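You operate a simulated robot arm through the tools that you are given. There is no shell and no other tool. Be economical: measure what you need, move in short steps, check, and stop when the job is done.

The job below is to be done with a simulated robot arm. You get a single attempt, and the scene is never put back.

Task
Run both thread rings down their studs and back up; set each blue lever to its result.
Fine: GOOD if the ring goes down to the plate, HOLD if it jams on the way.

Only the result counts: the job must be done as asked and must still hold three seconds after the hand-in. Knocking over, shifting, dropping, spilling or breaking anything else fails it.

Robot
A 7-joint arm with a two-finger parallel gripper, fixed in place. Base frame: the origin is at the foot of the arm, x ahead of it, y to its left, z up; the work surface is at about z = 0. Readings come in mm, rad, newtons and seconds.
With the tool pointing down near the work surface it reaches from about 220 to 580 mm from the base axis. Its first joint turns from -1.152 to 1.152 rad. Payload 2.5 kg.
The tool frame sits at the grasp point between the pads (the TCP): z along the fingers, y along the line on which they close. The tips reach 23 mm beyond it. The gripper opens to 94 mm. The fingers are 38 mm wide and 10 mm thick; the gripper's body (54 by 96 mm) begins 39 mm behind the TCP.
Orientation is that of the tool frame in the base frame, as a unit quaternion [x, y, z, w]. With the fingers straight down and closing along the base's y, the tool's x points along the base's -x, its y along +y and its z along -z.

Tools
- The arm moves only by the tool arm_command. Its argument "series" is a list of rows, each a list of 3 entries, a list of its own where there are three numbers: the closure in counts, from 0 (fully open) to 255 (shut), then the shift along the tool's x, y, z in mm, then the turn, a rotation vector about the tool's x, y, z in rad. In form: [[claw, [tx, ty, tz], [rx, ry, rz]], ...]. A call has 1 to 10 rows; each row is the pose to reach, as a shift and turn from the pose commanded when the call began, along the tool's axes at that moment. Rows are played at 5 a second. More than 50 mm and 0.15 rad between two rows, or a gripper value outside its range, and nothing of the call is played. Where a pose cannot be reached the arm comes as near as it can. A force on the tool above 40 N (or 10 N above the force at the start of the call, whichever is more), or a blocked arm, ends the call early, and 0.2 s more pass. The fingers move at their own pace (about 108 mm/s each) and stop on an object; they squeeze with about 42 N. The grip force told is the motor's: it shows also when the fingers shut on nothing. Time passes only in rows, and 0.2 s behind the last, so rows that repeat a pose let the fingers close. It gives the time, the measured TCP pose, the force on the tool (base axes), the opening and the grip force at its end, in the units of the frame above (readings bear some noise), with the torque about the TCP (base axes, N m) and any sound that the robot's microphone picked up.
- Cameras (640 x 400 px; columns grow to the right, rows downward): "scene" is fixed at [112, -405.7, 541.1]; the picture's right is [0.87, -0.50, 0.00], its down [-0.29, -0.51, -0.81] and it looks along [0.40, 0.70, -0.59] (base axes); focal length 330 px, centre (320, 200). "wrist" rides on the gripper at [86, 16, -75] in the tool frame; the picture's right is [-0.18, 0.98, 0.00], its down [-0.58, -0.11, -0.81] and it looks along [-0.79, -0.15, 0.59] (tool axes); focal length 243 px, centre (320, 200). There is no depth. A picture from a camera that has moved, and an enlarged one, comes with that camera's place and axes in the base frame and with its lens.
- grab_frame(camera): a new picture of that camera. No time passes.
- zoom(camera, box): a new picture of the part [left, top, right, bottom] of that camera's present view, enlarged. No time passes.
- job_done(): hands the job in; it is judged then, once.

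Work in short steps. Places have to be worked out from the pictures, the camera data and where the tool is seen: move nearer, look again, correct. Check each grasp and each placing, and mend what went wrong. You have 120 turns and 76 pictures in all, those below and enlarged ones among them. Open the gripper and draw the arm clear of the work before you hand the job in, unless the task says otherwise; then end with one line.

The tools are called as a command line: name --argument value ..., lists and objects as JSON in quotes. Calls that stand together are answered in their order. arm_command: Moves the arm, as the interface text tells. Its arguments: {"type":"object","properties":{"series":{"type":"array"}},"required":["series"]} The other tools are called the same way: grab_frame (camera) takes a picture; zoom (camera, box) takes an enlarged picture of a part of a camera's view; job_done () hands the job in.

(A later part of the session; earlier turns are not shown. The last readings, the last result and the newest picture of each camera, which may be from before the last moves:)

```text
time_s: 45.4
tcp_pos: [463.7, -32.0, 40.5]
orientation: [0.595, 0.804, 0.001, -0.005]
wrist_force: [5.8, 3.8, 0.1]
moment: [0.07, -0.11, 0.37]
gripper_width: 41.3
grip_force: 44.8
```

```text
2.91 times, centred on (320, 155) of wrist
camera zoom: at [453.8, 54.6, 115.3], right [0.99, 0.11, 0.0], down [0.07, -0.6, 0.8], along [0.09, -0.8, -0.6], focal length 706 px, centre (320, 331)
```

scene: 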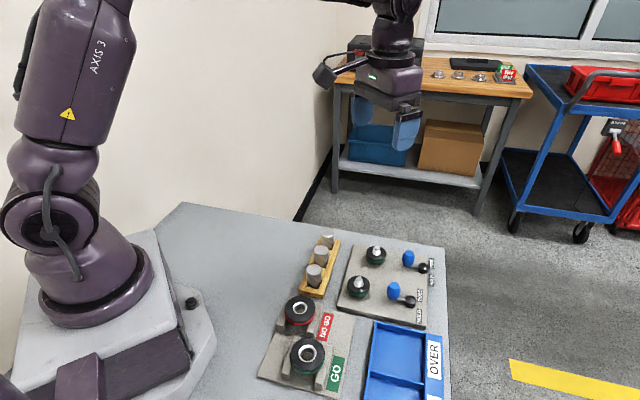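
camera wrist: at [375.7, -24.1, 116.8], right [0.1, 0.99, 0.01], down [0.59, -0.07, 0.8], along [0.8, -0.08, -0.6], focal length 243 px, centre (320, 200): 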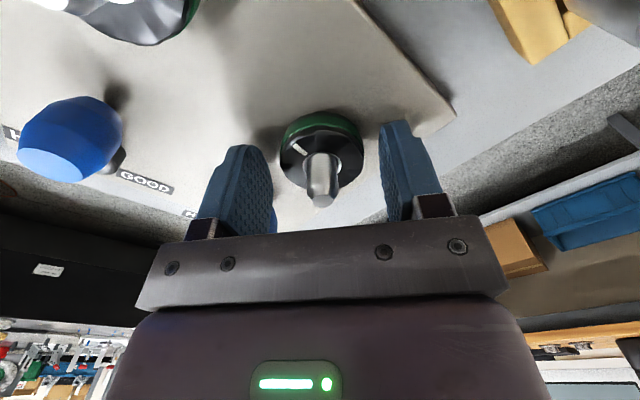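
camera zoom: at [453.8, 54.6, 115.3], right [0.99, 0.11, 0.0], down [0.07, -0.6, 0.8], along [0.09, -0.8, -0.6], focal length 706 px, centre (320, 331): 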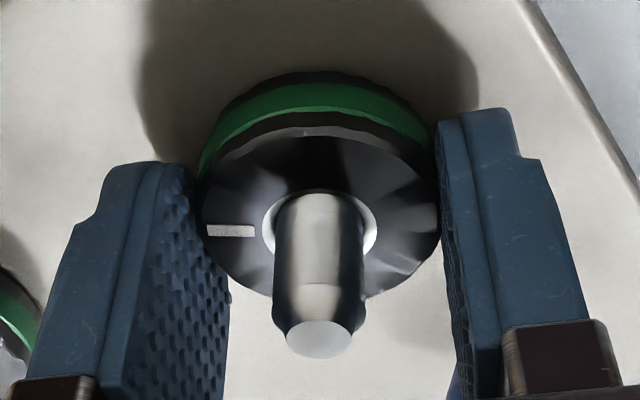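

The mark stayed put while the fingers turned, so ring B has stopped. I retreat for a comparison picture.

arm_command --series '[[92, [0, 0, -0.5], [0, 0, 0]], [92, [0, 0, -0.5], [0, 0, 0]], [92, [0, 0, -30], [0, 0, 0]], [92, [0, 0, -65], [0, 0, 0]], [92, [-5, -35, -90], [0, 0, 0]], [92, [-10, -70, -110], [0, 0, 0]], [92, [-15, -110, -120], [0, 0, 0]], [92, [-20, -150, -120], [0, 0, 0]]]'

zoom --camera "scene" --box '[340, 265, 400, 305]'

zoom --camera "scene" --box '[350, 235, 410, 275]'

```text
time_s: 47.2
tcp_pos: [327.1, -94.3, 160.4]
orientation: [0.593, 0.805, 0.002, -0.005]
wrist_force: [0.4, -0.1, 0.7]
moment: [-0.02, 0.01, 0.03]
gripper_width: 60.2
grip_force: 0.1
```

```text
10.00 times, centred on (370, 285) of scene
camera zoom: at [112.1, -405.6, 541.1], right [0.87, -0.5, 0.0], down [-0.29, -0.51, -0.81], along [0.4, 0.7, -0.59], focal length 3297 px, centre (-180, -650)
```

zoom: 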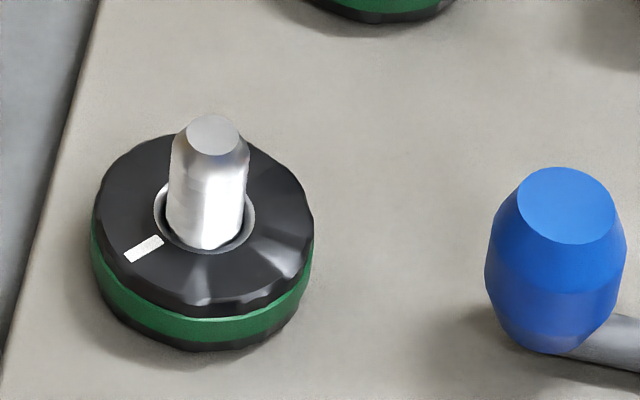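

```text
10.00 times, centred on (380, 255) of scene
camera zoom: at [112.1, -405.6, 541.1], right [0.87, -0.5, 0.0], down [-0.29, -0.51, -0.81], along [0.4, 0.7, -0.59], focal length 3297 px, centre (-280, -350)
```

zoom: 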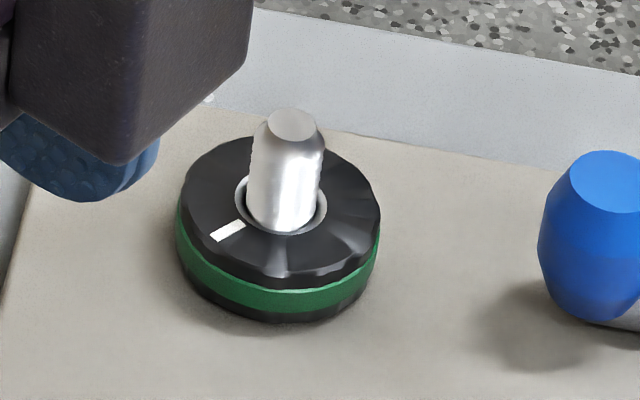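

Both rings stop at a similar height, so I need to know whether that is plate contact. I rotate to yaw 0 and then tilt for a low-angle view of ring A.

arm_command --series '[[20, [0, 0, 0], [0, 0, -0.15]], [20, [0, 0, 0], [0, 0, -0.3]], [20, [0, 0, 0], [0, 0, -0.45]], [20, [0, 0, 0], [0, 0, -0.6]], [20, [0, 0, 0], [0, 0, -0.75]], [20, [0, 0, 0], [0, 0, -0.9]], [20, [0, 0, 0], [0, 0, -1.05]], [20, [0, 0, 0], [0, 0, -1.2]], [20, [0, 0, 0], [0, 0, -1.27]]]'

arm_command --series '[[20, [0, 10, 20], [0, -0.12, 0]], [20, [0, 13, 50], [0, -0.24, 0]], [20, [3, 13, 80], [0, -0.35, 0]], [20, [5, 13, 100], [0, -0.35, 0]]]'

grab_frame --camera "wrist"

```text
time_s: 49.2
tcp_pos: [326.3, -96.3, 159.6]
orientation: [0.0, 1.0, 0.005, -0.004]
wrist_force: [-0.3, -0.4, 0.2]
moment: [-0.02, 0.03, 0.01]
gripper_width: 86.6
grip_force: 0.0
```

```text
time_s: 50.0
tcp_pos: [327.3, -84.1, 84.7]
orientation: [0.003, 0.984, 0.001, 0.177]
wrist_force: [-3.4, -3.3, 20.4]
moment: [0.86, 0.24, 0.16]
gripper_width: 85.1
grip_force: 0.1
stopped in row 4: the force on the tool passed its limit at 92 N (the readings are from after the stop); the commanded pose is now the measured one
```

```text
38 pictures are left
camera wrist: at [219.8, -67.1, 124.4], right [0.18, 0.98, 0.07], down [0.27, -0.11, 0.96], along [0.95, -0.15, -0.28], focal length 243 px, centre (320, 200)
```

wrist: 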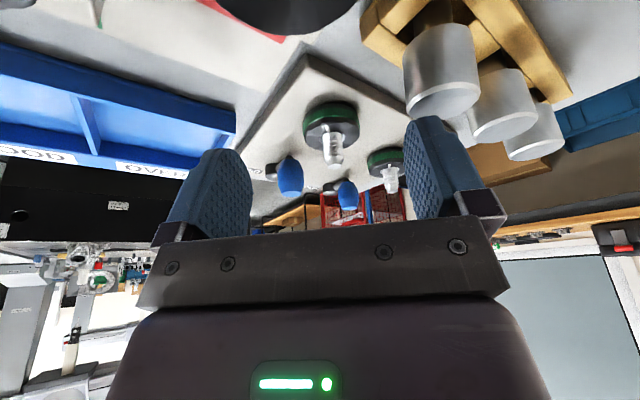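

Contact at z≈85: the +y finger probably touched the nearest metal pin in the wooden rack. I lift off straight away and check it.

arm_command --series '[[20, [0, 0, -10], [0, 0, 0]], [20, [0, 0, -30], [0, 0, 0]]]'

zoom --camera "scene" --box '[250, 220, 450, 400]'

zoom --camera "wrist" --box '[260, 40, 420, 190]'

```text
time_s: 50.6
tcp_pos: [315.2, -83.1, 109.8]
orientation: [0.003, 0.985, 0.002, 0.174]
wrist_force: [0.1, 0.4, -0.7]
moment: [0.0, 0.03, -0.01]
gripper_width: 86.8
grip_force: 0.1
```

```text
2.22 times, centred on (350, 310) of scene
camera zoom: at [112.1, -405.7, 541.1], right [0.87, -0.5, 0.0], down [-0.29, -0.51, -0.81], along [0.4, 0.7, -0.59], focal length 733 px, centre (253, -44)
```

zoom: 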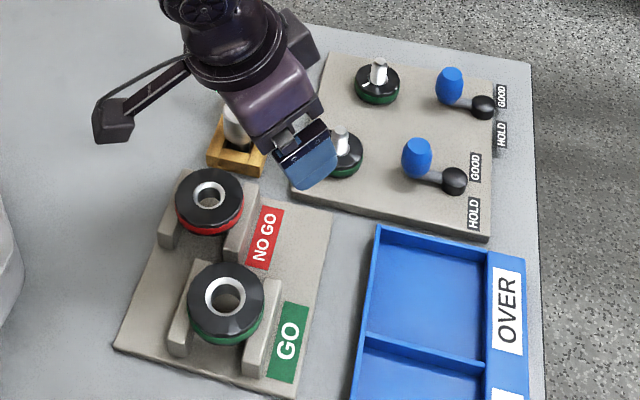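

```text
2.67 times, centred on (340, 115) of wrist
camera zoom: at [207.6, -66.9, 151.3], right [0.18, 0.98, 0.07], down [0.27, -0.12, 0.96], along [0.95, -0.15, -0.29], focal length 647 px, centre (267, 427)
```

zoom: 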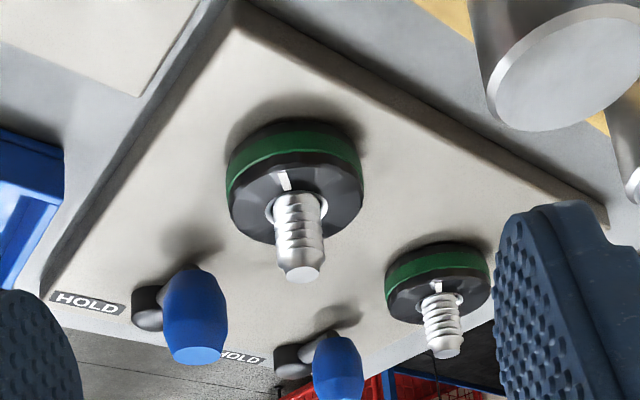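

The rack and pins look in place. I narrow the fingers, shift away from the pins and lower for a flatter view of ring A.

arm_command --series '[[80, [0, -10, 0], [0, 0, 0]], [80, [6, -10, 17], [0, 0, 0]], [80, [12, -10, 34], [0, 0, 0]], [80, [19, -10, 52], [0, 0, 0]]]'

grab_frame --camera "wrist"

zoom --camera "wrist" --box '[280, 100, 400, 180]'

```text
time_s: 51.6
tcp_pos: [315.6, -93.1, 55.7]
orientation: [0.003, 0.985, 0.002, 0.174]
wrist_force: [-0.4, -0.5, 0.0]
moment: [-0.04, 0.02, 0.03]
gripper_width: 64.7
grip_force: 0.0
```

```text
35 pictures are left
camera wrist: at [208.2, -76.5, 96.0], right [0.18, 0.98, 0.07], down [0.27, -0.11, 0.96], along [0.95, -0.15, -0.28], focal length 243 px, centre (320, 200)
```

wrist: 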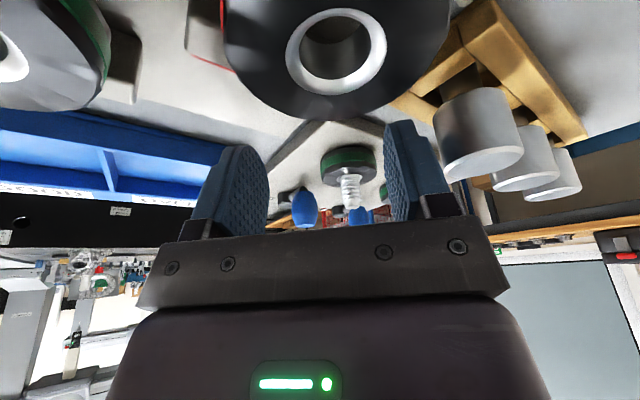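

```text
5.00 times, centred on (340, 140) of wrist
camera zoom: at [208.2, -76.5, 96.0], right [0.18, 0.98, 0.07], down [0.27, -0.11, 0.96], along [0.95, -0.15, -0.28], focal length 1213 px, centre (220, 500)
```

zoom: 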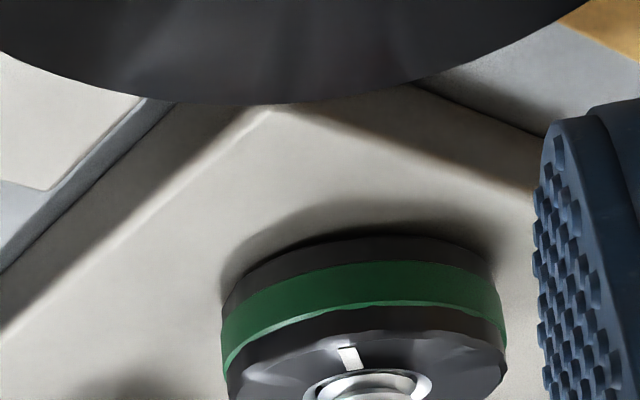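

The rings appear at equal heights, with a dark contact line under A. I zoom harder on that edge to settle whether there's a gap.

zoom --camera "wrist" --box '[318, 138, 384, 178]'

```text
9.70 times, centred on (351, 158) of wrist
camera zoom: at [208.2, -76.5, 96.0], right [0.18, 0.98, 0.07], down [0.27, -0.11, 0.96], along [0.95, -0.15, -0.28], focal length 2353 px, centre (19, 607)
```

zoom: 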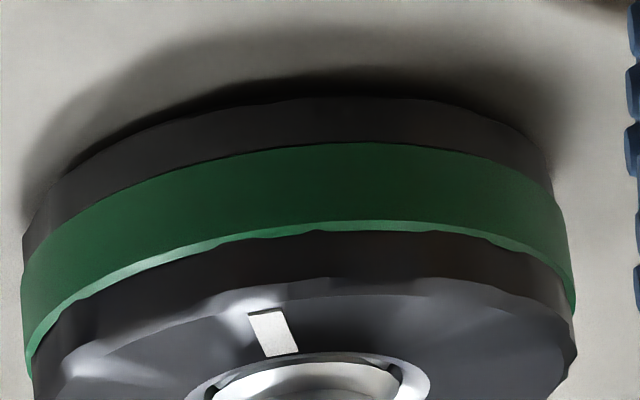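

The black line hugs the ring's lower edge with under 1 mm of gap, so A looks seated. I take the same kind of view of B.

arm_command --series '[[80, [-15.4, 0, -42.3], [0, 0, 0]], [80, [-41.8, 25, -32.7], [0, 0, 0]], [80, [-68.1, 50, -23.1], [0, 0, 0]], [80, [-94.4, 73, -13.5], [0, 0, 0]], [80, [-81.7, 73, 21.3], [0, 0, 0]]]'

grab_frame --camera "wrist"

```text
time_s: 52.8
tcp_pos: [402.2, -20.8, 63.7]
orientation: [0.003, 0.985, 0.002, 0.175]
wrist_force: [0.7, 0.6, 1.0]
moment: [0.01, 0.01, -0.01]
gripper_width: 64.5
grip_force: 0.1
```

```text
32 pictures are left
camera wrist: at [293.7, -3.9, 104.7], right [0.18, 0.98, 0.07], down [0.27, -0.11, 0.96], along [0.95, -0.15, -0.28], focal length 243 px, centre (320, 200)
```

wrist: 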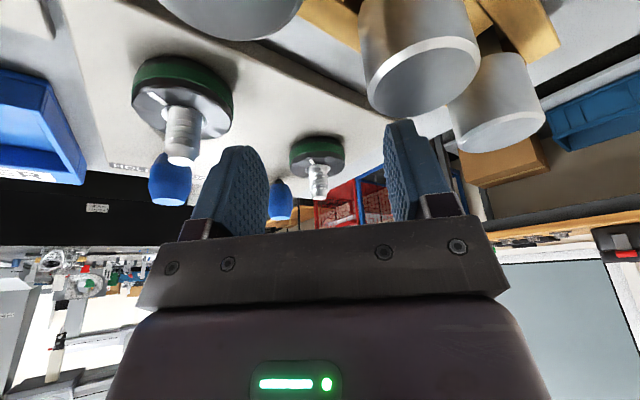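

zoom --camera "wrist" --box '[282, 125, 348, 165]'

zoom --camera "wrist" --box '[125, 45, 245, 120]'

```text
9.70 times, centred on (315, 145) of wrist
camera zoom: at [293.7, -3.9, 104.7], right [0.18, 0.98, 0.07], down [0.27, -0.11, 0.96], along [0.95, -0.15, -0.28], focal length 2353 px, centre (368, 733)
```

zoom: 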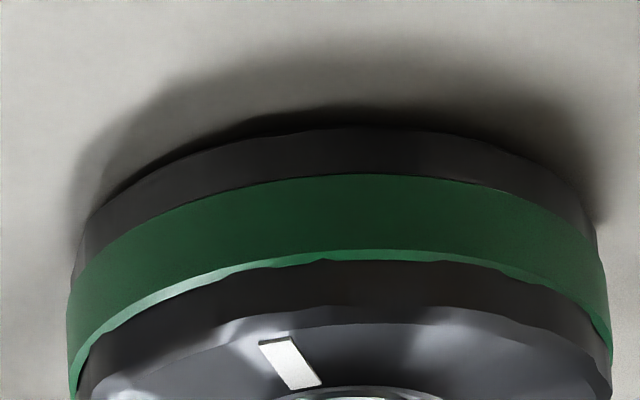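

```text
5.33 times, centred on (185, 82) of wrist
camera zoom: at [293.7, -3.9, 104.7], right [0.18, 0.98, 0.07], down [0.27, -0.11, 0.96], along [0.95, -0.15, -0.28], focal length 1294 px, centre (1040, 827)
```

zoom: 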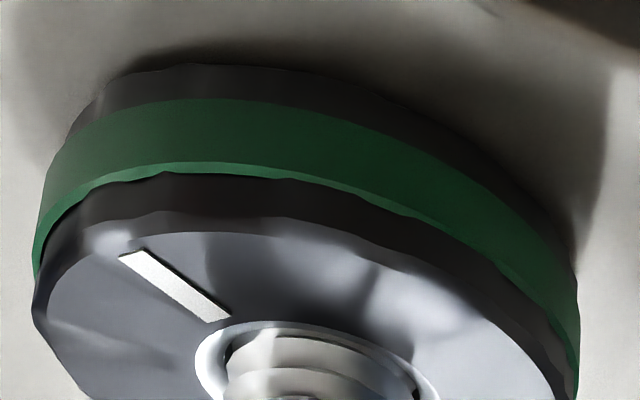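

A and B look identical under the same view, but a 1–2 mm gap can't be ruled out. I set up a grazing view of B from the free far side, first lifting and untilting.

arm_command --series '[[80, [-10, 0, -28], [0, 0.12, 0]], [80, [-20, 0, -56], [0, 0.24, 0]], [20, [-40, 10, -75], [0, 0.35, 0]], [20, [-75, 20, -62], [0, 0.35, 0]]]'

arm_command --series '[[20, [-4, 0, 0], [0, 0, 0.15]], [20, [-8, 0, 0], [0, 0, 0.3]], [20, [-12, 0, 0], [0, 0, 0.45]], [20, [-16, 0, 0], [0, 0, 0.6]], [20, [-20, 0, 0], [0, 0, 0.75]], [20, [-20, 0, 0], [0, 0, 0.9]], [20, [-20, 0, 0], [0, 0, 1.05]], [20, [-20, 0, 0], [0, 0, 1.2]], [20, [-20, 0, 0], [0, 0, 1.35]], [20, [-20, 0, 0], [0, 0, 1.5]]]'

arm_command --series '[[20, [0, 0, 0], [0, 0, 0.15]], [20, [0, 0, 0], [0, 0, 0.3]], [20, [0, 0, 0], [0, 0, 0.45]], [20, [0, 0, 0], [0, 0, 0.6]], [20, [0, 0, 0], [0, 0, 0.66]]]'

```text
time_s: 53.8
tcp_pos: [448.8, -1.4, 146.7]
orientation: [0.002, 1.0, 0.004, 0.001]
wrist_force: [0.6, 0.5, 0.0]
moment: [-0.01, -0.02, 0.01]
gripper_width: 86.8
grip_force: 0.0
```

```text
time_s: 56.0
tcp_pos: [470.6, -1.7, 147.5]
orientation: [0.684, 0.729, 0.003, -0.001]
wrist_force: [0.1, -0.5, -0.2]
moment: [0.0, -0.03, 0.0]
gripper_width: 86.5
grip_force: 0.1
```

```text
time_s: 57.2
tcp_pos: [469.5, -2.0, 148.3]
orientation: [0.884, 0.468, 0.001, -0.002]
wrist_force: [1.3, 0.2, -0.7]
moment: [0.02, -0.01, 0.02]
gripper_width: 86.7
grip_force: 0.0
```

Now I tilt 0.7 rad on the far side of B, still high, and check what is reached.

arm_command --series '[[20, [8, 6, 10], [0, -0.14, 0]], [20, [14, 12, 20], [0, -0.28, 0]], [20, [20, 18, 30], [0, -0.42, 0]], [20, [22, 18, 40], [0, -0.56, 0]], [20, [22, 18, 50], [0, -0.7, 0]]]'

grab_frame --camera "wrist"

```text
time_s: 58.4
tcp_pos: [498.0, 7.2, 98.7]
orientation: [0.83, 0.441, -0.302, 0.16]
wrist_force: [-0.5, -0.6, 0.6]
moment: [-0.02, 0.0, -0.01]
gripper_width: 86.7
grip_force: 0.0
```

```text
29 pictures are left
camera wrist: at [574.5, 92.8, 100.5], right [0.74, -0.67, 0.12], down [-0.05, 0.12, 0.99], along [-0.68, -0.73, 0.06], focal length 243 px, centre (320, 200)
```

wrist: 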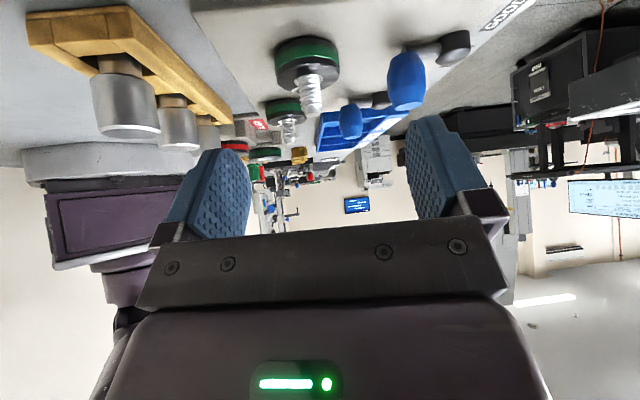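

The pose is reached. I lower 48 mm for the grazing view.

arm_command --series '[[20, [11, 0, 13], [0, 0, 0]], [20, [22, 0, 26], [0, 0, 0]], [20, [31, 0, 36.5], [0, 0, 0]]]'

grab_frame --camera "wrist"

zoom --camera "wrist" --box '[250, 80, 370, 160]'

```text
time_s: 59.2
tcp_pos: [497.1, 7.6, 50.6]
orientation: [0.83, 0.441, -0.302, 0.158]
wrist_force: [0.5, -0.4, 0.0]
moment: [0.0, -0.01, 0.01]
gripper_width: 86.7
grip_force: 0.0
```

```text
28 pictures are left
camera wrist: at [573.9, 92.7, 53.0], right [0.74, -0.67, 0.12], down [-0.05, 0.12, 0.99], along [-0.68, -0.74, 0.05], focal length 243 px, centre (320, 200)
```

wrist: 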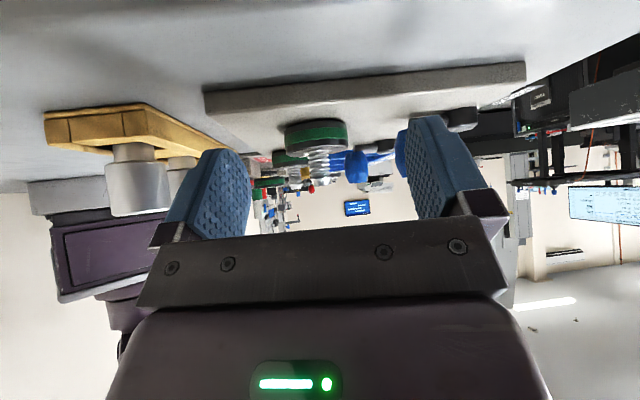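

```text
5.00 times, centred on (310, 120) of wrist
camera zoom: at [573.9, 92.7, 53.0], right [0.74, -0.67, 0.12], down [-0.05, 0.12, 0.99], along [-0.68, -0.74, 0.05], focal length 1213 px, centre (370, 600)
```

zoom: 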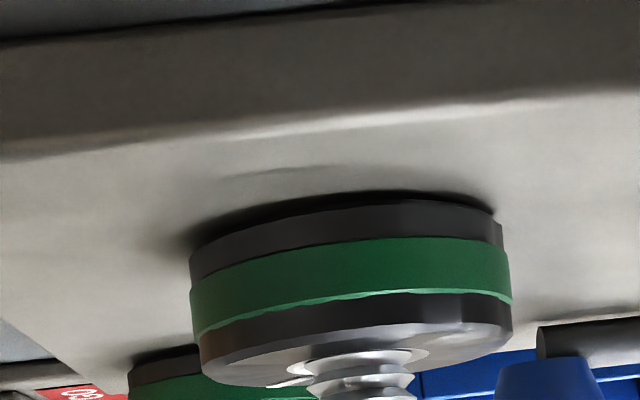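

zoom --camera "wrist" --box '[280, 112, 350, 140]'

```text
9.14 times, centred on (315, 126) of wrist
camera zoom: at [573.9, 92.7, 53.0], right [0.74, -0.67, 0.12], down [-0.05, 0.12, 0.99], along [-0.68, -0.74, 0.05], focal length 2218 px, centre (366, 877)
```

zoom: 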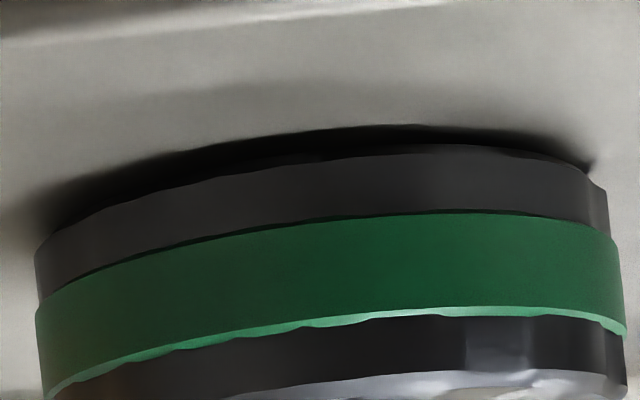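

B sits essentially on the plate (a thin uniform dark line), at the same depth as A, and both stopped abruptly with free travel before. Both results are GOOD. Now I untilt over B to unscrew it; the white marks tell me each ring turned about 3.6 rad.

arm_command --series '[[20, [-19, 0, -23], [0, 0, 0]], [20, [-38.6, 0, -45.9], [0, 0, 0]], [20, [-45, -1, -40], [0, 0.14, 0]], [60, [-52, -2, -34], [0, 0.28, 0]], [92, [-60, -3, -28], [0, 0.42, 0]], [92, [-68, -4, -20], [0, 0.56, 0]], [92, [-77.6, -4, -13.1], [0, 0.7, 0]]]'

grab_frame --camera "wrist"

```text
time_s: 60.8
tcp_pos: [465.5, -32.6, 109.7]
orientation: [0.883, 0.47, 0.003, -0.002]
wrist_force: [0.1, -0.1, 0.6]
moment: [0.0, -0.01, 0.02]
gripper_width: 60.3
grip_force: 0.1
```

```text
25 pictures are left
camera wrist: at [525.9, 30.0, 185.4], right [0.71, -0.7, 0.0], down [-0.42, -0.43, 0.8], along [-0.56, -0.57, -0.6], focal length 243 px, centre (320, 200)
```

wrist: 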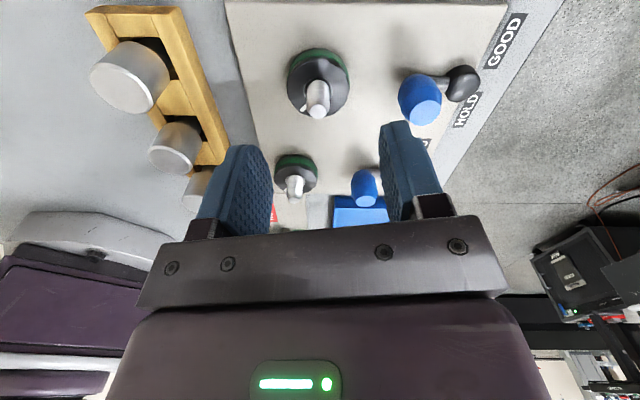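

Positioned over B. I turn to yaw ≈2.62, descend to z≈40 and grip.

arm_command --series '[[92, [0, 0, 20], [0, 0, 0.15]], [92, [0, 0, 40], [0, 0, 0.3]], [92, [0, 0, 60], [0, 0, 0.45]], [92, [0, 0, 69.5], [0, 0, 0.45]], [92, [0, 0, 69.5], [0, 0, 0.45]], [255, [0, 0, 69.5], [0, 0, 0.45]], [255, [0, 0, 69.5], [0, 0, 0.45]], [255, [0, 0, 69.5], [0, 0, 0.45]]]'

```text
time_s: 62.6
tcp_pos: [465.4, -30.5, 37.7]
orientation: [0.965, 0.261, 0.0, -0.004]
wrist_force: [-8.6, 11.8, 1.3]
moment: [0.06, 0.09, 0.01]
gripper_width: 41.0
grip_force: 44.6
```

Gripped; I correct 1.3 mm along -tool y and unscrew 1.5 rad, rising.

arm_command --series '[[255, [0, -1.3, -0.26], [0, 0, -0.15]], [255, [0, -1.3, -0.52], [0, 0, -0.3]], [255, [0, -1.3, -0.79], [0, 0, -0.45]], [255, [0, -1.3, -1.05], [0, 0, -0.6]], [255, [0, -1.3, -1.3], [0, 0, -0.75]], [255, [0, -1.3, -1.57], [0, 0, -0.9]], [255, [0, -1.3, -1.83], [0, 0, -1.05]], [255, [0, -1.3, -2.1], [0, 0, -1.2]], [255, [0, -1.3, -2.36], [0, 0, -1.35]], [255, [0, -1.3, -2.6], [0, 0, -1.5]]]'

```text
time_s: 64.8
tcp_pos: [462.3, -30.2, 42.0]
orientation: [0.527, 0.85, 0.001, -0.004]
wrist_force: [-14.5, 16.5, -13.1]
moment: [0.09, 0.39, 0.02]
gripper_width: 41.1
grip_force: 45.0
```

Turning freely. I correct the lateral offset and continue, rising more slowly.

arm_command --series '[[255, [1, -0.3, 0], [0, 0, -0.15]], [255, [1.7, -0.5, 0], [0, 0, -0.3]], [255, [1.7, -0.5, -0.1], [0, 0, -0.45]], [255, [1.7, -0.5, -0.3], [0, 0, -0.6]], [255, [1.7, -0.5, -0.55], [0, 0, -0.75]], [255, [1.7, -0.5, -0.8], [0, 0, -0.9]], [255, [1.7, -0.5, -1.05], [0, 0, -1.05]], [255, [1.7, -0.5, -1.3], [0, 0, -1.2]], [255, [1.7, -0.5, -1.55], [0, 0, -1.35]], [255, [1.7, -0.5, -1.8], [0, 0, -1.5]]]'

```text
time_s: 67.0
tcp_pos: [463.1, -31.0, 44.2]
orientation: [-0.192, 0.981, 0.001, -0.001]
wrist_force: [-14.9, -7.6, 1.4]
moment: [-0.12, 0.53, -0.05]
gripper_width: 41.2
grip_force: 45.1
```

3.0 rad unscrewed. I do another 0.55 rad.

arm_command --series '[[255, [0.8, 0, -0.25], [0, 0, -0.14]], [255, [1.2, 0, -0.5], [0, 0, -0.28]], [255, [1.2, 0, -0.75], [0, 0, -0.42]], [255, [1.2, 0, -1.0], [0, 0, -0.55]], [92, [1.2, 0, -1.0], [0, 0, -0.55]], [92, [1.2, 0, -1.0], [0, 0, -0.55]], [92, [1.2, 0, -40], [0, 0, -0.55]], [92, [1.2, 0, -75], [0, 0, -0.55]]]'

grab_frame --camera "wrist"

```text
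time_s: 68.8
tcp_pos: [460.8, -30.9, 121.0]
orientation: [-0.451, 0.893, 0.003, 0.001]
wrist_force: [-0.4, -0.2, 0.3]
moment: [0.04, 0.01, -0.01]
gripper_width: 60.4
grip_force: 0.0
```

```text
24 pictures are left
camera wrist: at [396.2, -91.4, 195.5], right [-0.68, 0.73, 0.0], down [0.43, 0.4, 0.81], along [0.59, 0.55, -0.59], focal length 243 px, centre (320, 200)
```

wrist: 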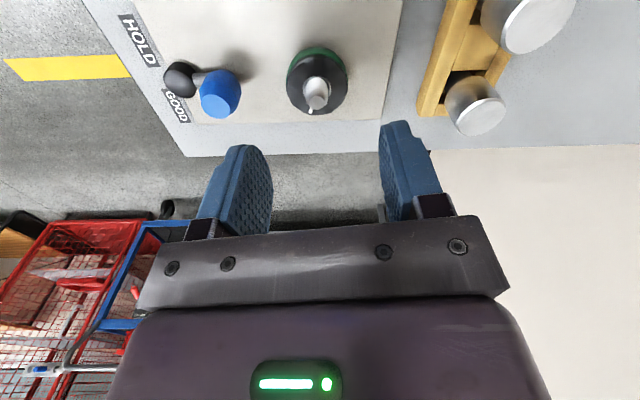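

Ring B is back at its starting mark angle and height. Next is lever B: knob ≈ (518,-73, top z≈40), hub ≈ (526,-106), GOOD label in direction ≈12° from the hub. I move above the knob with the closing line tangential.

arm_command --series '[[146, [0, -14, 0], [0, 0, -0.15]], [146, [0, -28, 0], [0, 0, -0.3]], [146, [0, -42, 0], [0, 0, -0.45]], [146, [0, -57, 0], [0, 0, -0.6]], [146, [0, -71, 10], [0, 0, -0.75]], [146, [0, -71, 30], [0, 0, -0.86]]]'

grab_frame --camera "wrist"

zoom --camera "scene" --box '[350, 220, 450, 300]'

```text
time_s: 70.2
tcp_pos: [519.7, -73.6, 91.1]
orientation: [0.783, -0.622, -0.001, -0.002]
wrist_force: [-0.3, -0.6, -0.3]
moment: [0.0, -0.02, -0.01]
gripper_width: 40.2
grip_force: 0.0
```

```text
23 pictures are left
camera wrist: at [522.6, -161.1, 165.5], right [-1.0, -0.04, 0.0], down [-0.03, 0.59, 0.81], along [-0.03, 0.81, -0.59], focal length 243 px, centre (320, 200)
```

wrist: 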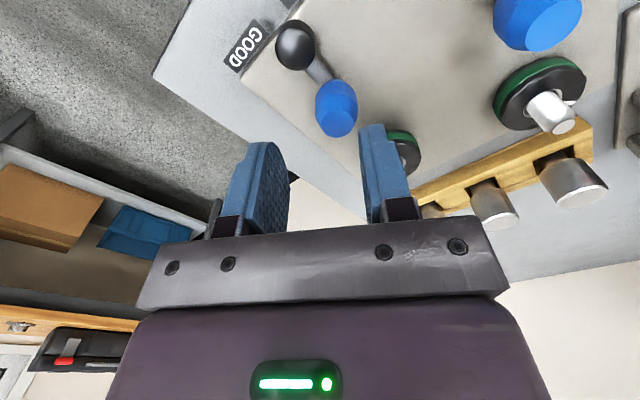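

```text
5.00 times, centred on (400, 260) of scene
camera zoom: at [112.0, -405.7, 541.1], right [0.87, -0.5, 0.0], down [-0.29, -0.51, -0.81], along [0.4, 0.7, -0.59], focal length 1648 px, centre (-80, -100)
```

zoom: 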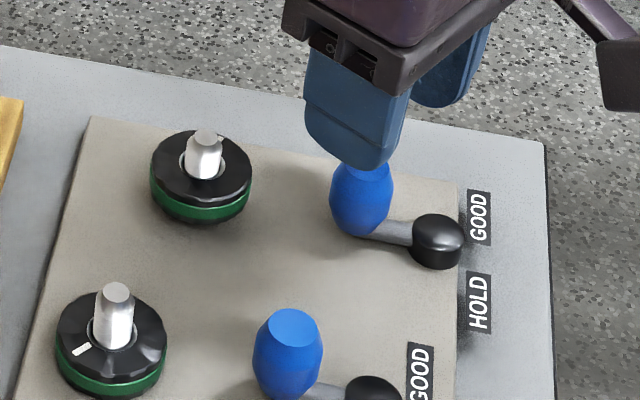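

Cross-checking three views puts the knob at (511,-77, top z≈50), the hub at (529,-106) and GOOD at (564,-98). I shift over the knob, descend to z≈50 and grip it.

arm_command --series '[[146, [1.3, 9, 0], [0, 0, 0]], [146, [1.3, 9, 20], [0, 0, 0]], [146, [1.3, 9, 40], [0, 0, 0]], [146, [1.3, 9, 40], [0, 0, 0]]]'

grab_frame --camera "wrist"

```text
time_s: 71.2
tcp_pos: [511.7, -74.7, 50.7]
orientation: [0.782, -0.623, 0.0, -0.001]
wrist_force: [1.3, 0.3, 0.6]
moment: [0.01, -0.02, -0.02]
gripper_width: 40.2
grip_force: 0.0
```

```text
21 pictures are left
camera wrist: at [513.8, -163.5, 125.2], right [-1.0, -0.04, 0.0], down [-0.02, 0.59, 0.81], along [-0.03, 0.81, -0.59], focal length 243 px, centre (320, 200)
```

wrist: 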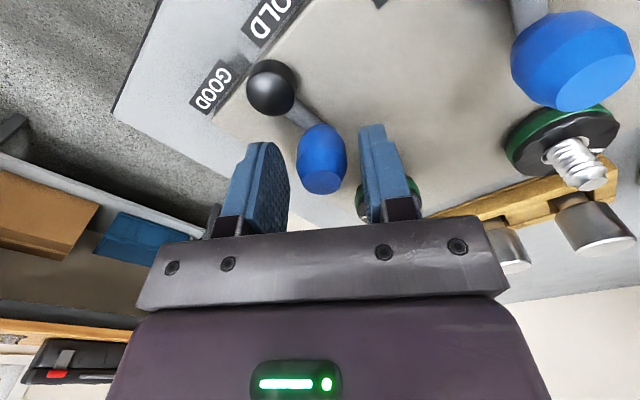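

The knob is between the fingers; I close on it.

arm_command --series '[[255, [0, 0, 0], [0, 0, 0]], [255, [0, 0, 0], [0, 0, 0]], [255, [0, 0, 0], [0, 0, 0]]]'

```text
time_s: 72.0
tcp_pos: [510.9, -74.7, 50.9]
orientation: [0.782, -0.623, -0.002, -0.001]
wrist_force: [-4.5, 1.3, 0.7]
moment: [-0.07, 0.08, -0.06]
gripper_width: 24.0
grip_force: 45.1
```

Gripped at 24 mm. I swing it clockwise along an arc about the hub, 0.6 rad first, checking the forces.

arm_command --series '[[255, [-1.17, -5.29, 0], [0, 0, 0.15]], [255, [-1.53, -10.69, 0], [0, 0, 0.3]], [255, [-1.08, -16.09, 0], [0, 0, 0.45]], [255, [0.17, -21.35, 0], [0, 0, 0.6]]]'

grab_frame --camera "wrist"

```text
time_s: 73.1
tcp_pos: [529.2, -67.6, 49.2]
orientation: [-0.57, 0.821, 0.008, -0.001]
wrist_force: [-2.0, 1.2, 3.4]
moment: [0.12, 0.13, 0.25]
gripper_width: 24.4
grip_force: 45.4
stopped in row 4: the force on the tool passed its limit at 44 N (the readings are from after the stop); the commanded pose is now the measured one
```

```text
20 pictures are left
camera wrist: at [483.8, -143.5, 124.6], right [-0.86, 0.52, 0.02], down [0.31, 0.5, 0.81], along [0.41, 0.7, -0.59], focal length 243 px, centre (320, 200)
```

wrist: 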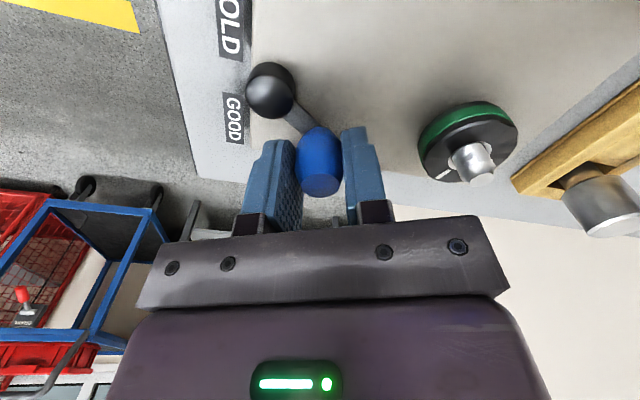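

The lever followed about 0.59 rad, with the load coming from an arc-radius mismatch. I refit the hub to about (531,-102.5) and continue in smaller steps.

arm_command --series '[[255, [-1.32, -3.98, 0], [0, 0, 0.12]], [255, [-2.16, -8.1, 0], [0, 0, 0.24]], [255, [-2.5, -12.28, 0], [0, 0, 0.36]], [255, [-2.33, -16.48, 0], [0, 0, 0.48]]]'

```text
time_s: 73.5
tcp_pos: [528.8, -67.7, 49.4]
orientation: [-0.522, 0.853, 0.013, -0.01]
wrist_force: [-1.0, 0.1, 2.2]
moment: [0.04, 0.16, 0.16]
gripper_width: 24.4
grip_force: 44.8
stopped in row 2: the force on the tool passed its limit at 45 N (the readings are from after the stop); the commanded pose is now the measured one
```

It's blocked at the same place: either the lever's stop or a fingertip on the hub. I open and look.

arm_command --series '[[160, [0, 0, 0], [0, 0, 0]], [160, [0, 0, 0], [0, 0, 0]], [160, [0, 0, -8], [0, 0, 0]]]'

zoom --camera "wrist" --box '[200, 30, 400, 210]'

zoom --camera "scene" --box '[370, 230, 450, 290]'

```text
time_s: 74.3
tcp_pos: [530.6, -67.7, 56.9]
orientation: [-0.523, 0.852, 0.012, -0.009]
wrist_force: [0.5, 0.5, 0.3]
moment: [-0.03, 0.01, -0.03]
gripper_width: 35.3
grip_force: 0.1
```

```text
2.22 times, centred on (300, 120) of wrist
camera zoom: at [477.8, -138.0, 132.6], right [-0.79, 0.61, 0.03], down [0.38, 0.46, 0.8], along [0.48, 0.65, -0.6], focal length 539 px, centre (364, 378)
```

zoom: 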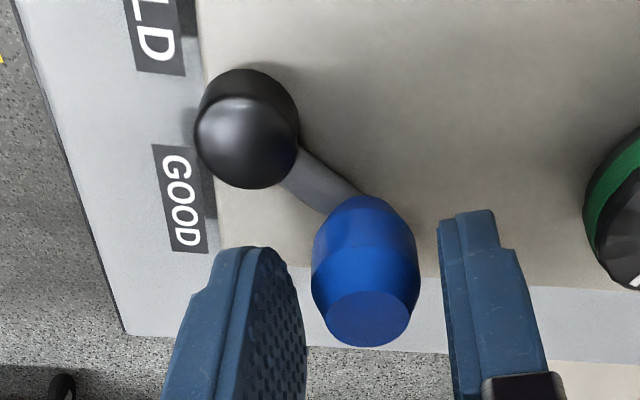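

```text
6.67 times, centred on (410, 260) of scene
camera zoom: at [112.0, -405.7, 541.1], right [0.87, -0.5, 0.0], down [-0.29, -0.51, -0.81], along [0.4, 0.7, -0.59], focal length 2198 px, centre (-280, -200)
```

zoom: 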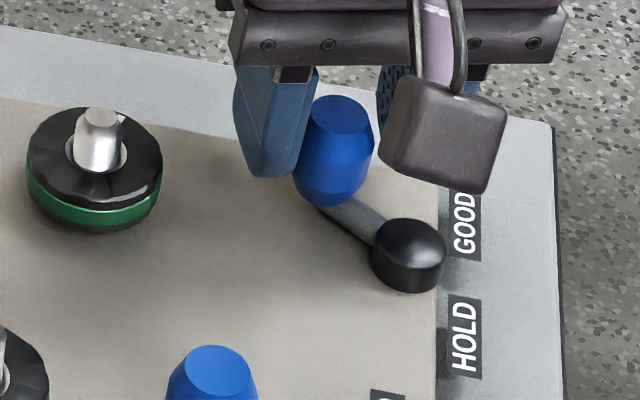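

The lever has swung from ~122° to ~100° and the hub is large (radius ~11 mm), so a finger may have hit it. With tips now above the hub, I push the knob sideways toward +x with the open finger to test for a real stop.

arm_command --series '[[160, [-1.6, -3.7, 0], [0, 0, 0]], [160, [-3.2, -7.3, 0], [0, 0, 0]], [160, [-4.9, -11, 0], [0, 0, 0]], [160, [-6.4, -14.6, 0], [0, 0, 0]]]'

zoom --camera "scene" --box '[370, 230, 450, 290]'

```text
time_s: 75.3
tcp_pos: [543.4, -66.6, 54.1]
orientation: [-0.522, 0.853, 0.017, -0.015]
wrist_force: [-31.2, 3.2, 7.2]
moment: [0.23, 0.8, 0.01]
gripper_width: 48.3
grip_force: 15.1
```

```text
6.67 times, centred on (410, 260) of scene
camera zoom: at [112.0, -405.7, 541.1], right [0.87, -0.5, 0.0], down [-0.29, -0.51, -0.81], along [0.4, 0.7, -0.59], focal length 2198 px, centre (-280, -200)
```

zoom: 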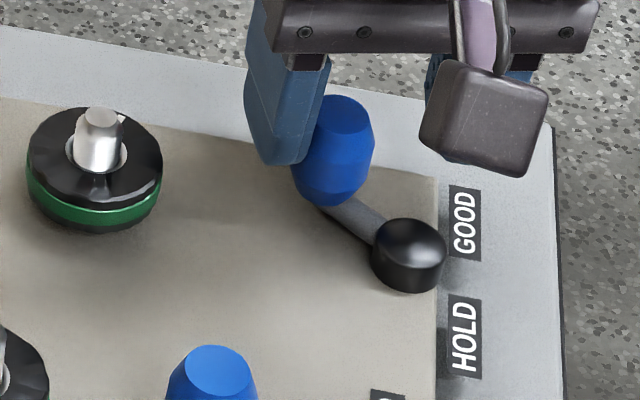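

The knob doesn't move under 31 N, so this is the lever's hard stop on the GOOD side. I back off and lift clear.

arm_command --series '[[160, [3, 7, 0], [0, 0, 0]], [150, [5, 9.5, 0], [0, 0, 0]], [150, [5, 9.5, -30], [0, 0, 0]], [150, [5, 9.5, -70], [0, 0, 0]]]'

zoom --camera "wrist" --box '[150, 0, 450, 200]'

```text
time_s: 76.3
tcp_pos: [537.0, -69.8, 124.8]
orientation: [-0.521, 0.853, 0.013, -0.009]
wrist_force: [0.2, -0.4, 0.3]
moment: [0.01, 0.02, 0.02]
gripper_width: 38.6
grip_force: 0.0
```

```text
2.00 times, centred on (300, 100) of wrist
camera zoom: at [484.3, -139.8, 201.9], right [-0.79, 0.61, 0.03], down [0.38, 0.46, 0.8], along [0.48, 0.65, -0.6], focal length 485 px, centre (360, 400)
```

zoom: 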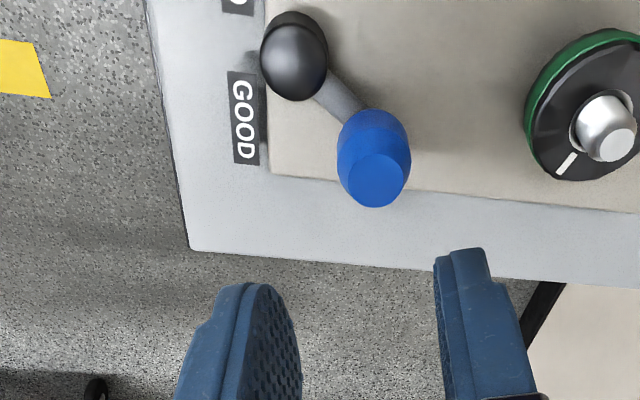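

Lever B stays put. Now back over ring A, levelling the small tool tilt on the way.

arm_command --series '[[120, [20, 33, 0], [0.032, 0, 0]], [100, [40, 66, 0], [0.032, 0, 0]], [92, [60, 98, 0], [0.032, 0, 0]], [92, [79.6, 131.1, 0], [0.032, 0, 0]]]'

arm_command --series '[[92, [0, 0, 0], [0, 0, 0.15]], [92, [0, 0, 0], [0, 0, 0.3]], [92, [0, 0, 0], [0, 0, 0.45]], [92, [0, 0, 0], [0, 0, 0.6]], [92, [0, 0, 0], [0, 0, 0.75]], [92, [0, 0, 0], [0, 0, 0.9]], [92, [0, 0, 0], [0, 0, 1.05]], [92, [0, 0, 0], [0, 0, 1.2]], [92, [0, 0, 0], [0, 0, 1.35]], [92, [0, 0, 0], [0, 0, 1.5]]]'

arm_command --series '[[92, [0, 0, 0], [0, 0, 0.15]], [92, [0, 0, 0], [0, 0, 0.3]], [92, [0, 0, 0], [0, 0, 0.45]], [92, [0, 0, 0], [0, 0, 0.6]], [92, [0, 0, 0], [0, 0, 0.75]], [92, [0, 0, 0], [0, 0, 0.9]], [92, [0, 0, 0], [0, 0, 1.05]], [92, [0, 0, 0], [0, 0, 1.2]], [92, [0, 0, 0], [0, 0, 1.35]], [92, [0, 0, 0], [0, 0, 1.4]]]'

```text
time_s: 77.3
tcp_pos: [382.7, -80.7, 130.6]
orientation: [-0.522, 0.853, -0.002, 0.0]
wrist_force: [-0.5, -0.2, -1.4]
moment: [-0.01, -0.01, 0.0]
gripper_width: 60.1
grip_force: 0.1
```

```text
time_s: 79.5
tcp_pos: [384.9, -81.3, 131.3]
orientation: [0.201, 0.98, 0.0, 0.001]
wrist_force: [-0.1, 0.4, 0.0]
moment: [0.0, -0.01, 0.0]
gripper_width: 60.1
grip_force: 0.0
```

```text
time_s: 81.7
tcp_pos: [383.6, -80.9, 130.3]
orientation: [0.784, 0.621, -0.001, 0.002]
wrist_force: [-0.8, 0.4, 0.0]
moment: [0.0, -0.01, 0.0]
gripper_width: 60.1
grip_force: 0.0
```

Level, at yaw ≈1.80, over A at (384,-81). I descend to z≈39.5 and grip.

arm_command --series '[[92, [0, 0, 30], [0, 0, 0]], [92, [0, 0, 60], [0, 0, 0]], [92, [0, 0, 80], [0, 0, 0]], [92, [0, 0, 91], [0, 0, 0]], [92, [0, 0, 91], [0, 0, 0]], [255, [0, 0, 91], [0, 0, 0]], [255, [0, 0, 91], [0, 0, 0]], [255, [0, 0, 91], [0, 0, 0]]]'

```text
time_s: 83.5
tcp_pos: [382.6, -80.8, 37.3]
orientation: [0.783, 0.621, -0.002, -0.003]
wrist_force: [-17.1, 3.8, 2.1]
moment: [0.23, -0.05, 0.01]
gripper_width: 41.3
grip_force: 45.5
```

Gripped; I correct -1.5 mm along tool y and unscrew 1.5 rad.

arm_command --series '[[255, [0, -1.2, -0.2], [0, 0, -0.15]], [255, [0, -1.5, -0.4], [0, 0, -0.3]], [255, [0, -1.5, -0.6], [0, 0, -0.45]], [255, [0, -1.5, -0.85], [0, 0, -0.6]], [255, [0, -1.5, -1.1], [0, 0, -0.75]], [255, [0, -1.5, -1.35], [0, 0, -0.9]], [255, [0, -1.5, -1.6], [0, 0, -1.05]], [255, [0, -1.5, -1.85], [0, 0, -1.2]], [255, [0, -1.5, -2.1], [0, 0, -1.35]], [255, [0, -1.5, -2.35], [0, 0, -1.5]]]'

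```text
time_s: 85.7
tcp_pos: [382.6, -80.3, 42.2]
orientation: [0.149, 0.989, -0.001, 0.0]
wrist_force: [-4.5, -0.5, -20.8]
moment: [0.29, -0.09, 0.0]
gripper_width: 40.9
grip_force: 45.5
```

Free turning but my rise is ahead of the ring; I hold z for a while and continue.

arm_command --series '[[255, [0, 0, 0.4], [0, 0, -0.15]], [255, [0, 0, 0.4], [0, 0, -0.3]], [255, [0, 0, 0.3], [0, 0, -0.45]], [255, [0, 0, 0.1], [0, 0, -0.6]], [255, [0, 0, -0.1], [0, 0, -0.75]], [255, [0, 0, -0.3], [0, 0, -0.9]], [255, [0, 0, -0.5], [0, 0, -1.05]], [255, [0, 0, -0.8], [0, 0, -1.2]], [255, [0, 0, -1.1], [0, 0, -1.35]], [255, [0, 0, -1.4], [0, 0, -1.5]]]'

```text
time_s: 87.9
tcp_pos: [383.9, -81.2, 44.7]
orientation: [-0.565, 0.825, -0.002, 0.0]
wrist_force: [-8.1, -1.1, 14.1]
moment: [0.36, 0.35, -0.04]
gripper_width: 41.0
grip_force: 44.5
```

3.0 rad done; I do the last 0.55 rad rising 1.5 mm, then release and lift.

arm_command --series '[[255, [0, 0, -0.8], [0, 0, -0.14]], [255, [0, 0, -1.1], [0, 0, -0.28]], [255, [0, 0, -1.5], [0, 0, -0.42]], [255, [0, 0, -1.8], [0, 0, -0.55]], [92, [0, 0, -1.8], [0, 0, -0.55]], [92, [0, 0, -1.8], [0, 0, -0.55]], [92, [0, 0, -40], [0, 0, -0.55]], [92, [0, 0, -75], [0, 0, -0.55]]]'

grab_frame --camera "wrist"

```text
time_s: 89.7
tcp_pos: [379.5, -82.3, 120.8]
orientation: [0.767, -0.642, 0.002, 0.001]
wrist_force: [-0.6, -0.2, -0.2]
moment: [0.01, -0.03, -0.02]
gripper_width: 60.3
grip_force: 0.1
```

```text
15 pictures are left
camera wrist: at [379.4, -169.9, 195.9], right [-1.0, 0.01, 0.0], down [0.0, 0.59, 0.8], along [0.01, 0.8, -0.59], focal length 243 px, centre (320, 200)
```

wrist: 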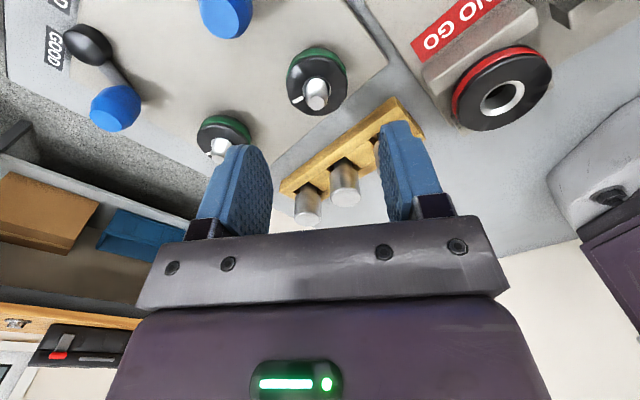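

Ring A's mark is back to its starting angle or slightly past. Next is lever A: knob ≈ (429,-124), and I move above it with the same approach as for B.

arm_command --series '[[150, [25, -20, 0], [0, 0, 0]], [150, [50, -40.4, 0], [0, 0, 0]], [150, [50, -40.4, 30], [0, 0, 0]]]'

grab_frame --camera "wrist"

```text
time_s: 90.5
tcp_pos: [432.3, -122.8, 88.0]
orientation: [0.767, -0.641, 0.002, 0.001]
wrist_force: [0.5, -0.5, 0.6]
moment: [0.03, 0.0, -0.02]
gripper_width: 38.7
grip_force: 0.1
```

```text
14 pictures are left
camera wrist: at [430.5, -211.1, 164.1], right [-1.0, 0.01, 0.0], down [0.0, 0.59, 0.8], along [0.01, 0.8, -0.59], focal length 243 px, centre (320, 200)
```

wrist: 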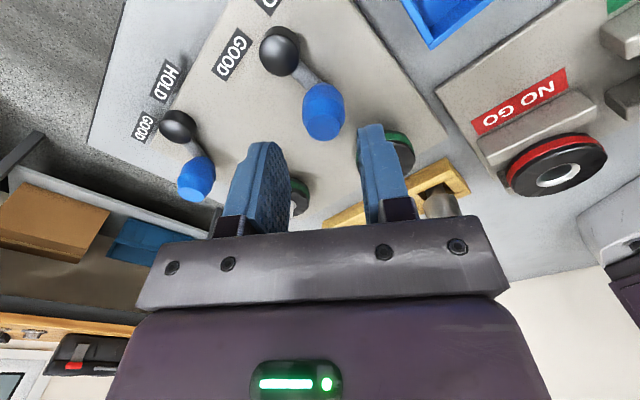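

The knob is at (430,-123.5), right under the TCP. I descend to z≈57 and push toward +x along the arc.

arm_command --series '[[150, [0, 1, 16], [0, 0, 0]], [150, [0, 1, 31], [0, 0, 0]], [160, [0, 0, 31], [0, 0, 0]], [160, [-2, -5, 31], [0, 0, 0]], [160, [-4, -10, 31], [0, 0, 0]], [160, [-6, -15, 31], [0, 0, 0]], [160, [-6, -19, 31], [0, 0, 0]], [160, [-6, -22, 31], [0, 0, 0]]]'

grab_frame --camera "wrist"

```text
time_s: 92.3
tcp_pos: [452.9, -111.5, 58.3]
orientation: [0.767, -0.642, 0.001, 0.001]
wrist_force: [-0.3, 0.5, 0.2]
moment: [0.01, 0.0, 0.01]
gripper_width: 35.2
grip_force: 0.0
```

```text
13 pictures are left
camera wrist: at [450.7, -200.0, 133.7], right [-1.0, 0.01, 0.0], down [0.0, 0.59, 0.8], along [0.01, 0.8, -0.59], focal length 243 px, centre (320, 200)
```

wrist: 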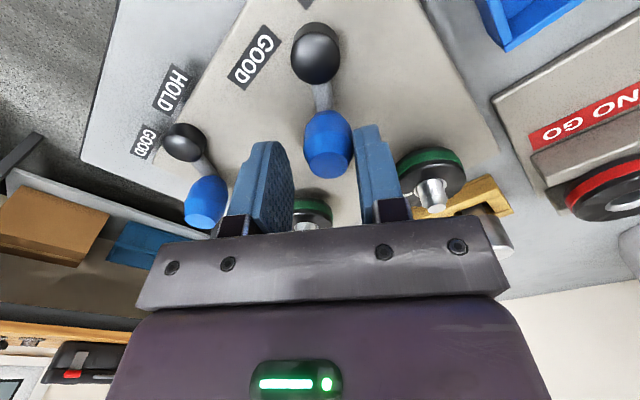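

The lever moved with little force. I push on until the stop.

arm_command --series '[[160, [0.5, -3, 0], [0, 0, 0]], [160, [1, -6, 0], [0, 0, 0]], [160, [1.5, -9, 0], [0, 0, 0]], [160, [2, -12, 0], [0, 0, 0]]]'

grab_frame --camera "wrist"

```text
time_s: 93.3
tcp_pos: [459.7, -111.0, 56.0]
orientation: [0.767, -0.641, -0.006, 0.006]
wrist_force: [-30.5, 3.4, 11.0]
moment: [0.15, 1.05, -0.35]
gripper_width: 48.9
grip_force: 15.2
```

```text
12 pictures are left
camera wrist: at [459.8, -199.8, 131.8], right [-1.0, 0.01, 0.02], down [0.02, 0.59, 0.81], along [0.0, 0.81, -0.59], focal length 243 px, centre (320, 200)
```

wrist: 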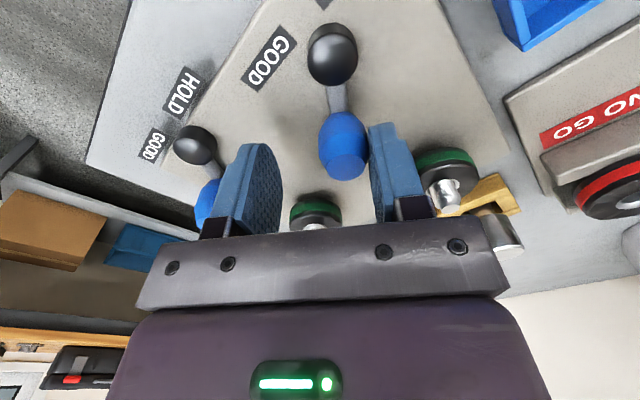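

Same hard stop signature as B. I back off, lift, and withdraw for a final check.

arm_command --series '[[160, [0, 6, 0], [0, 0, 0]], [150, [0, 8.5, 0], [0, 0, 0]], [150, [0, 8.5, -35], [0, 0, 0]], [150, [0, 8.5, -75], [0, 0, 0]], [100, [0, 45, -110], [0, 0, 0]], [60, [0, 85, -130], [0, 0, 0]], [0, [-30, 120, -140], [0, 0, 0]], [0, [-65, 150, -150], [0, 0, 0]]]'

zoom --camera "scene" --box '[330, 230, 450, 330]'

zoom --camera "scene" --box '[250, 220, 450, 400]'

```text
refused: row 5 steps farther than a row can; nothing moved
```

```text
4.00 times, centred on (390, 280) of scene
camera zoom: at [112.0, -405.6, 541.1], right [0.87, -0.5, 0.0], down [-0.29, -0.51, -0.81], along [0.4, 0.7, -0.59], focal length 1319 px, centre (40, -120)
```

zoom: 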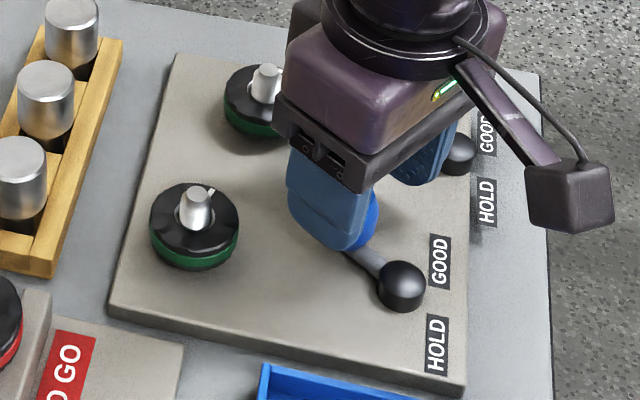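

```text
2.22 times, centred on (350, 310) of scene
camera zoom: at [112.0, -405.6, 541.1], right [0.87, -0.5, 0.0], down [-0.29, -0.51, -0.81], along [0.4, 0.7, -0.59], focal length 733 px, centre (253, -44)
```

zoom: 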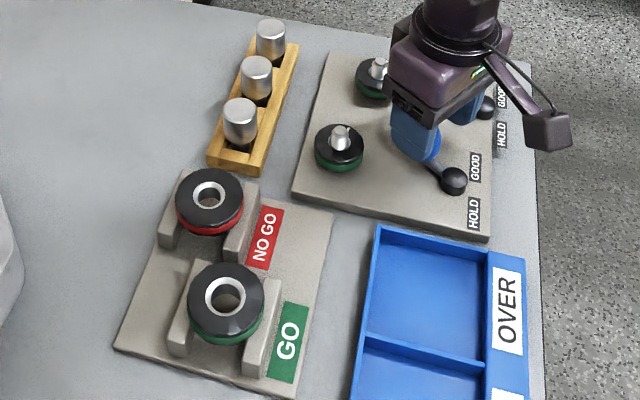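

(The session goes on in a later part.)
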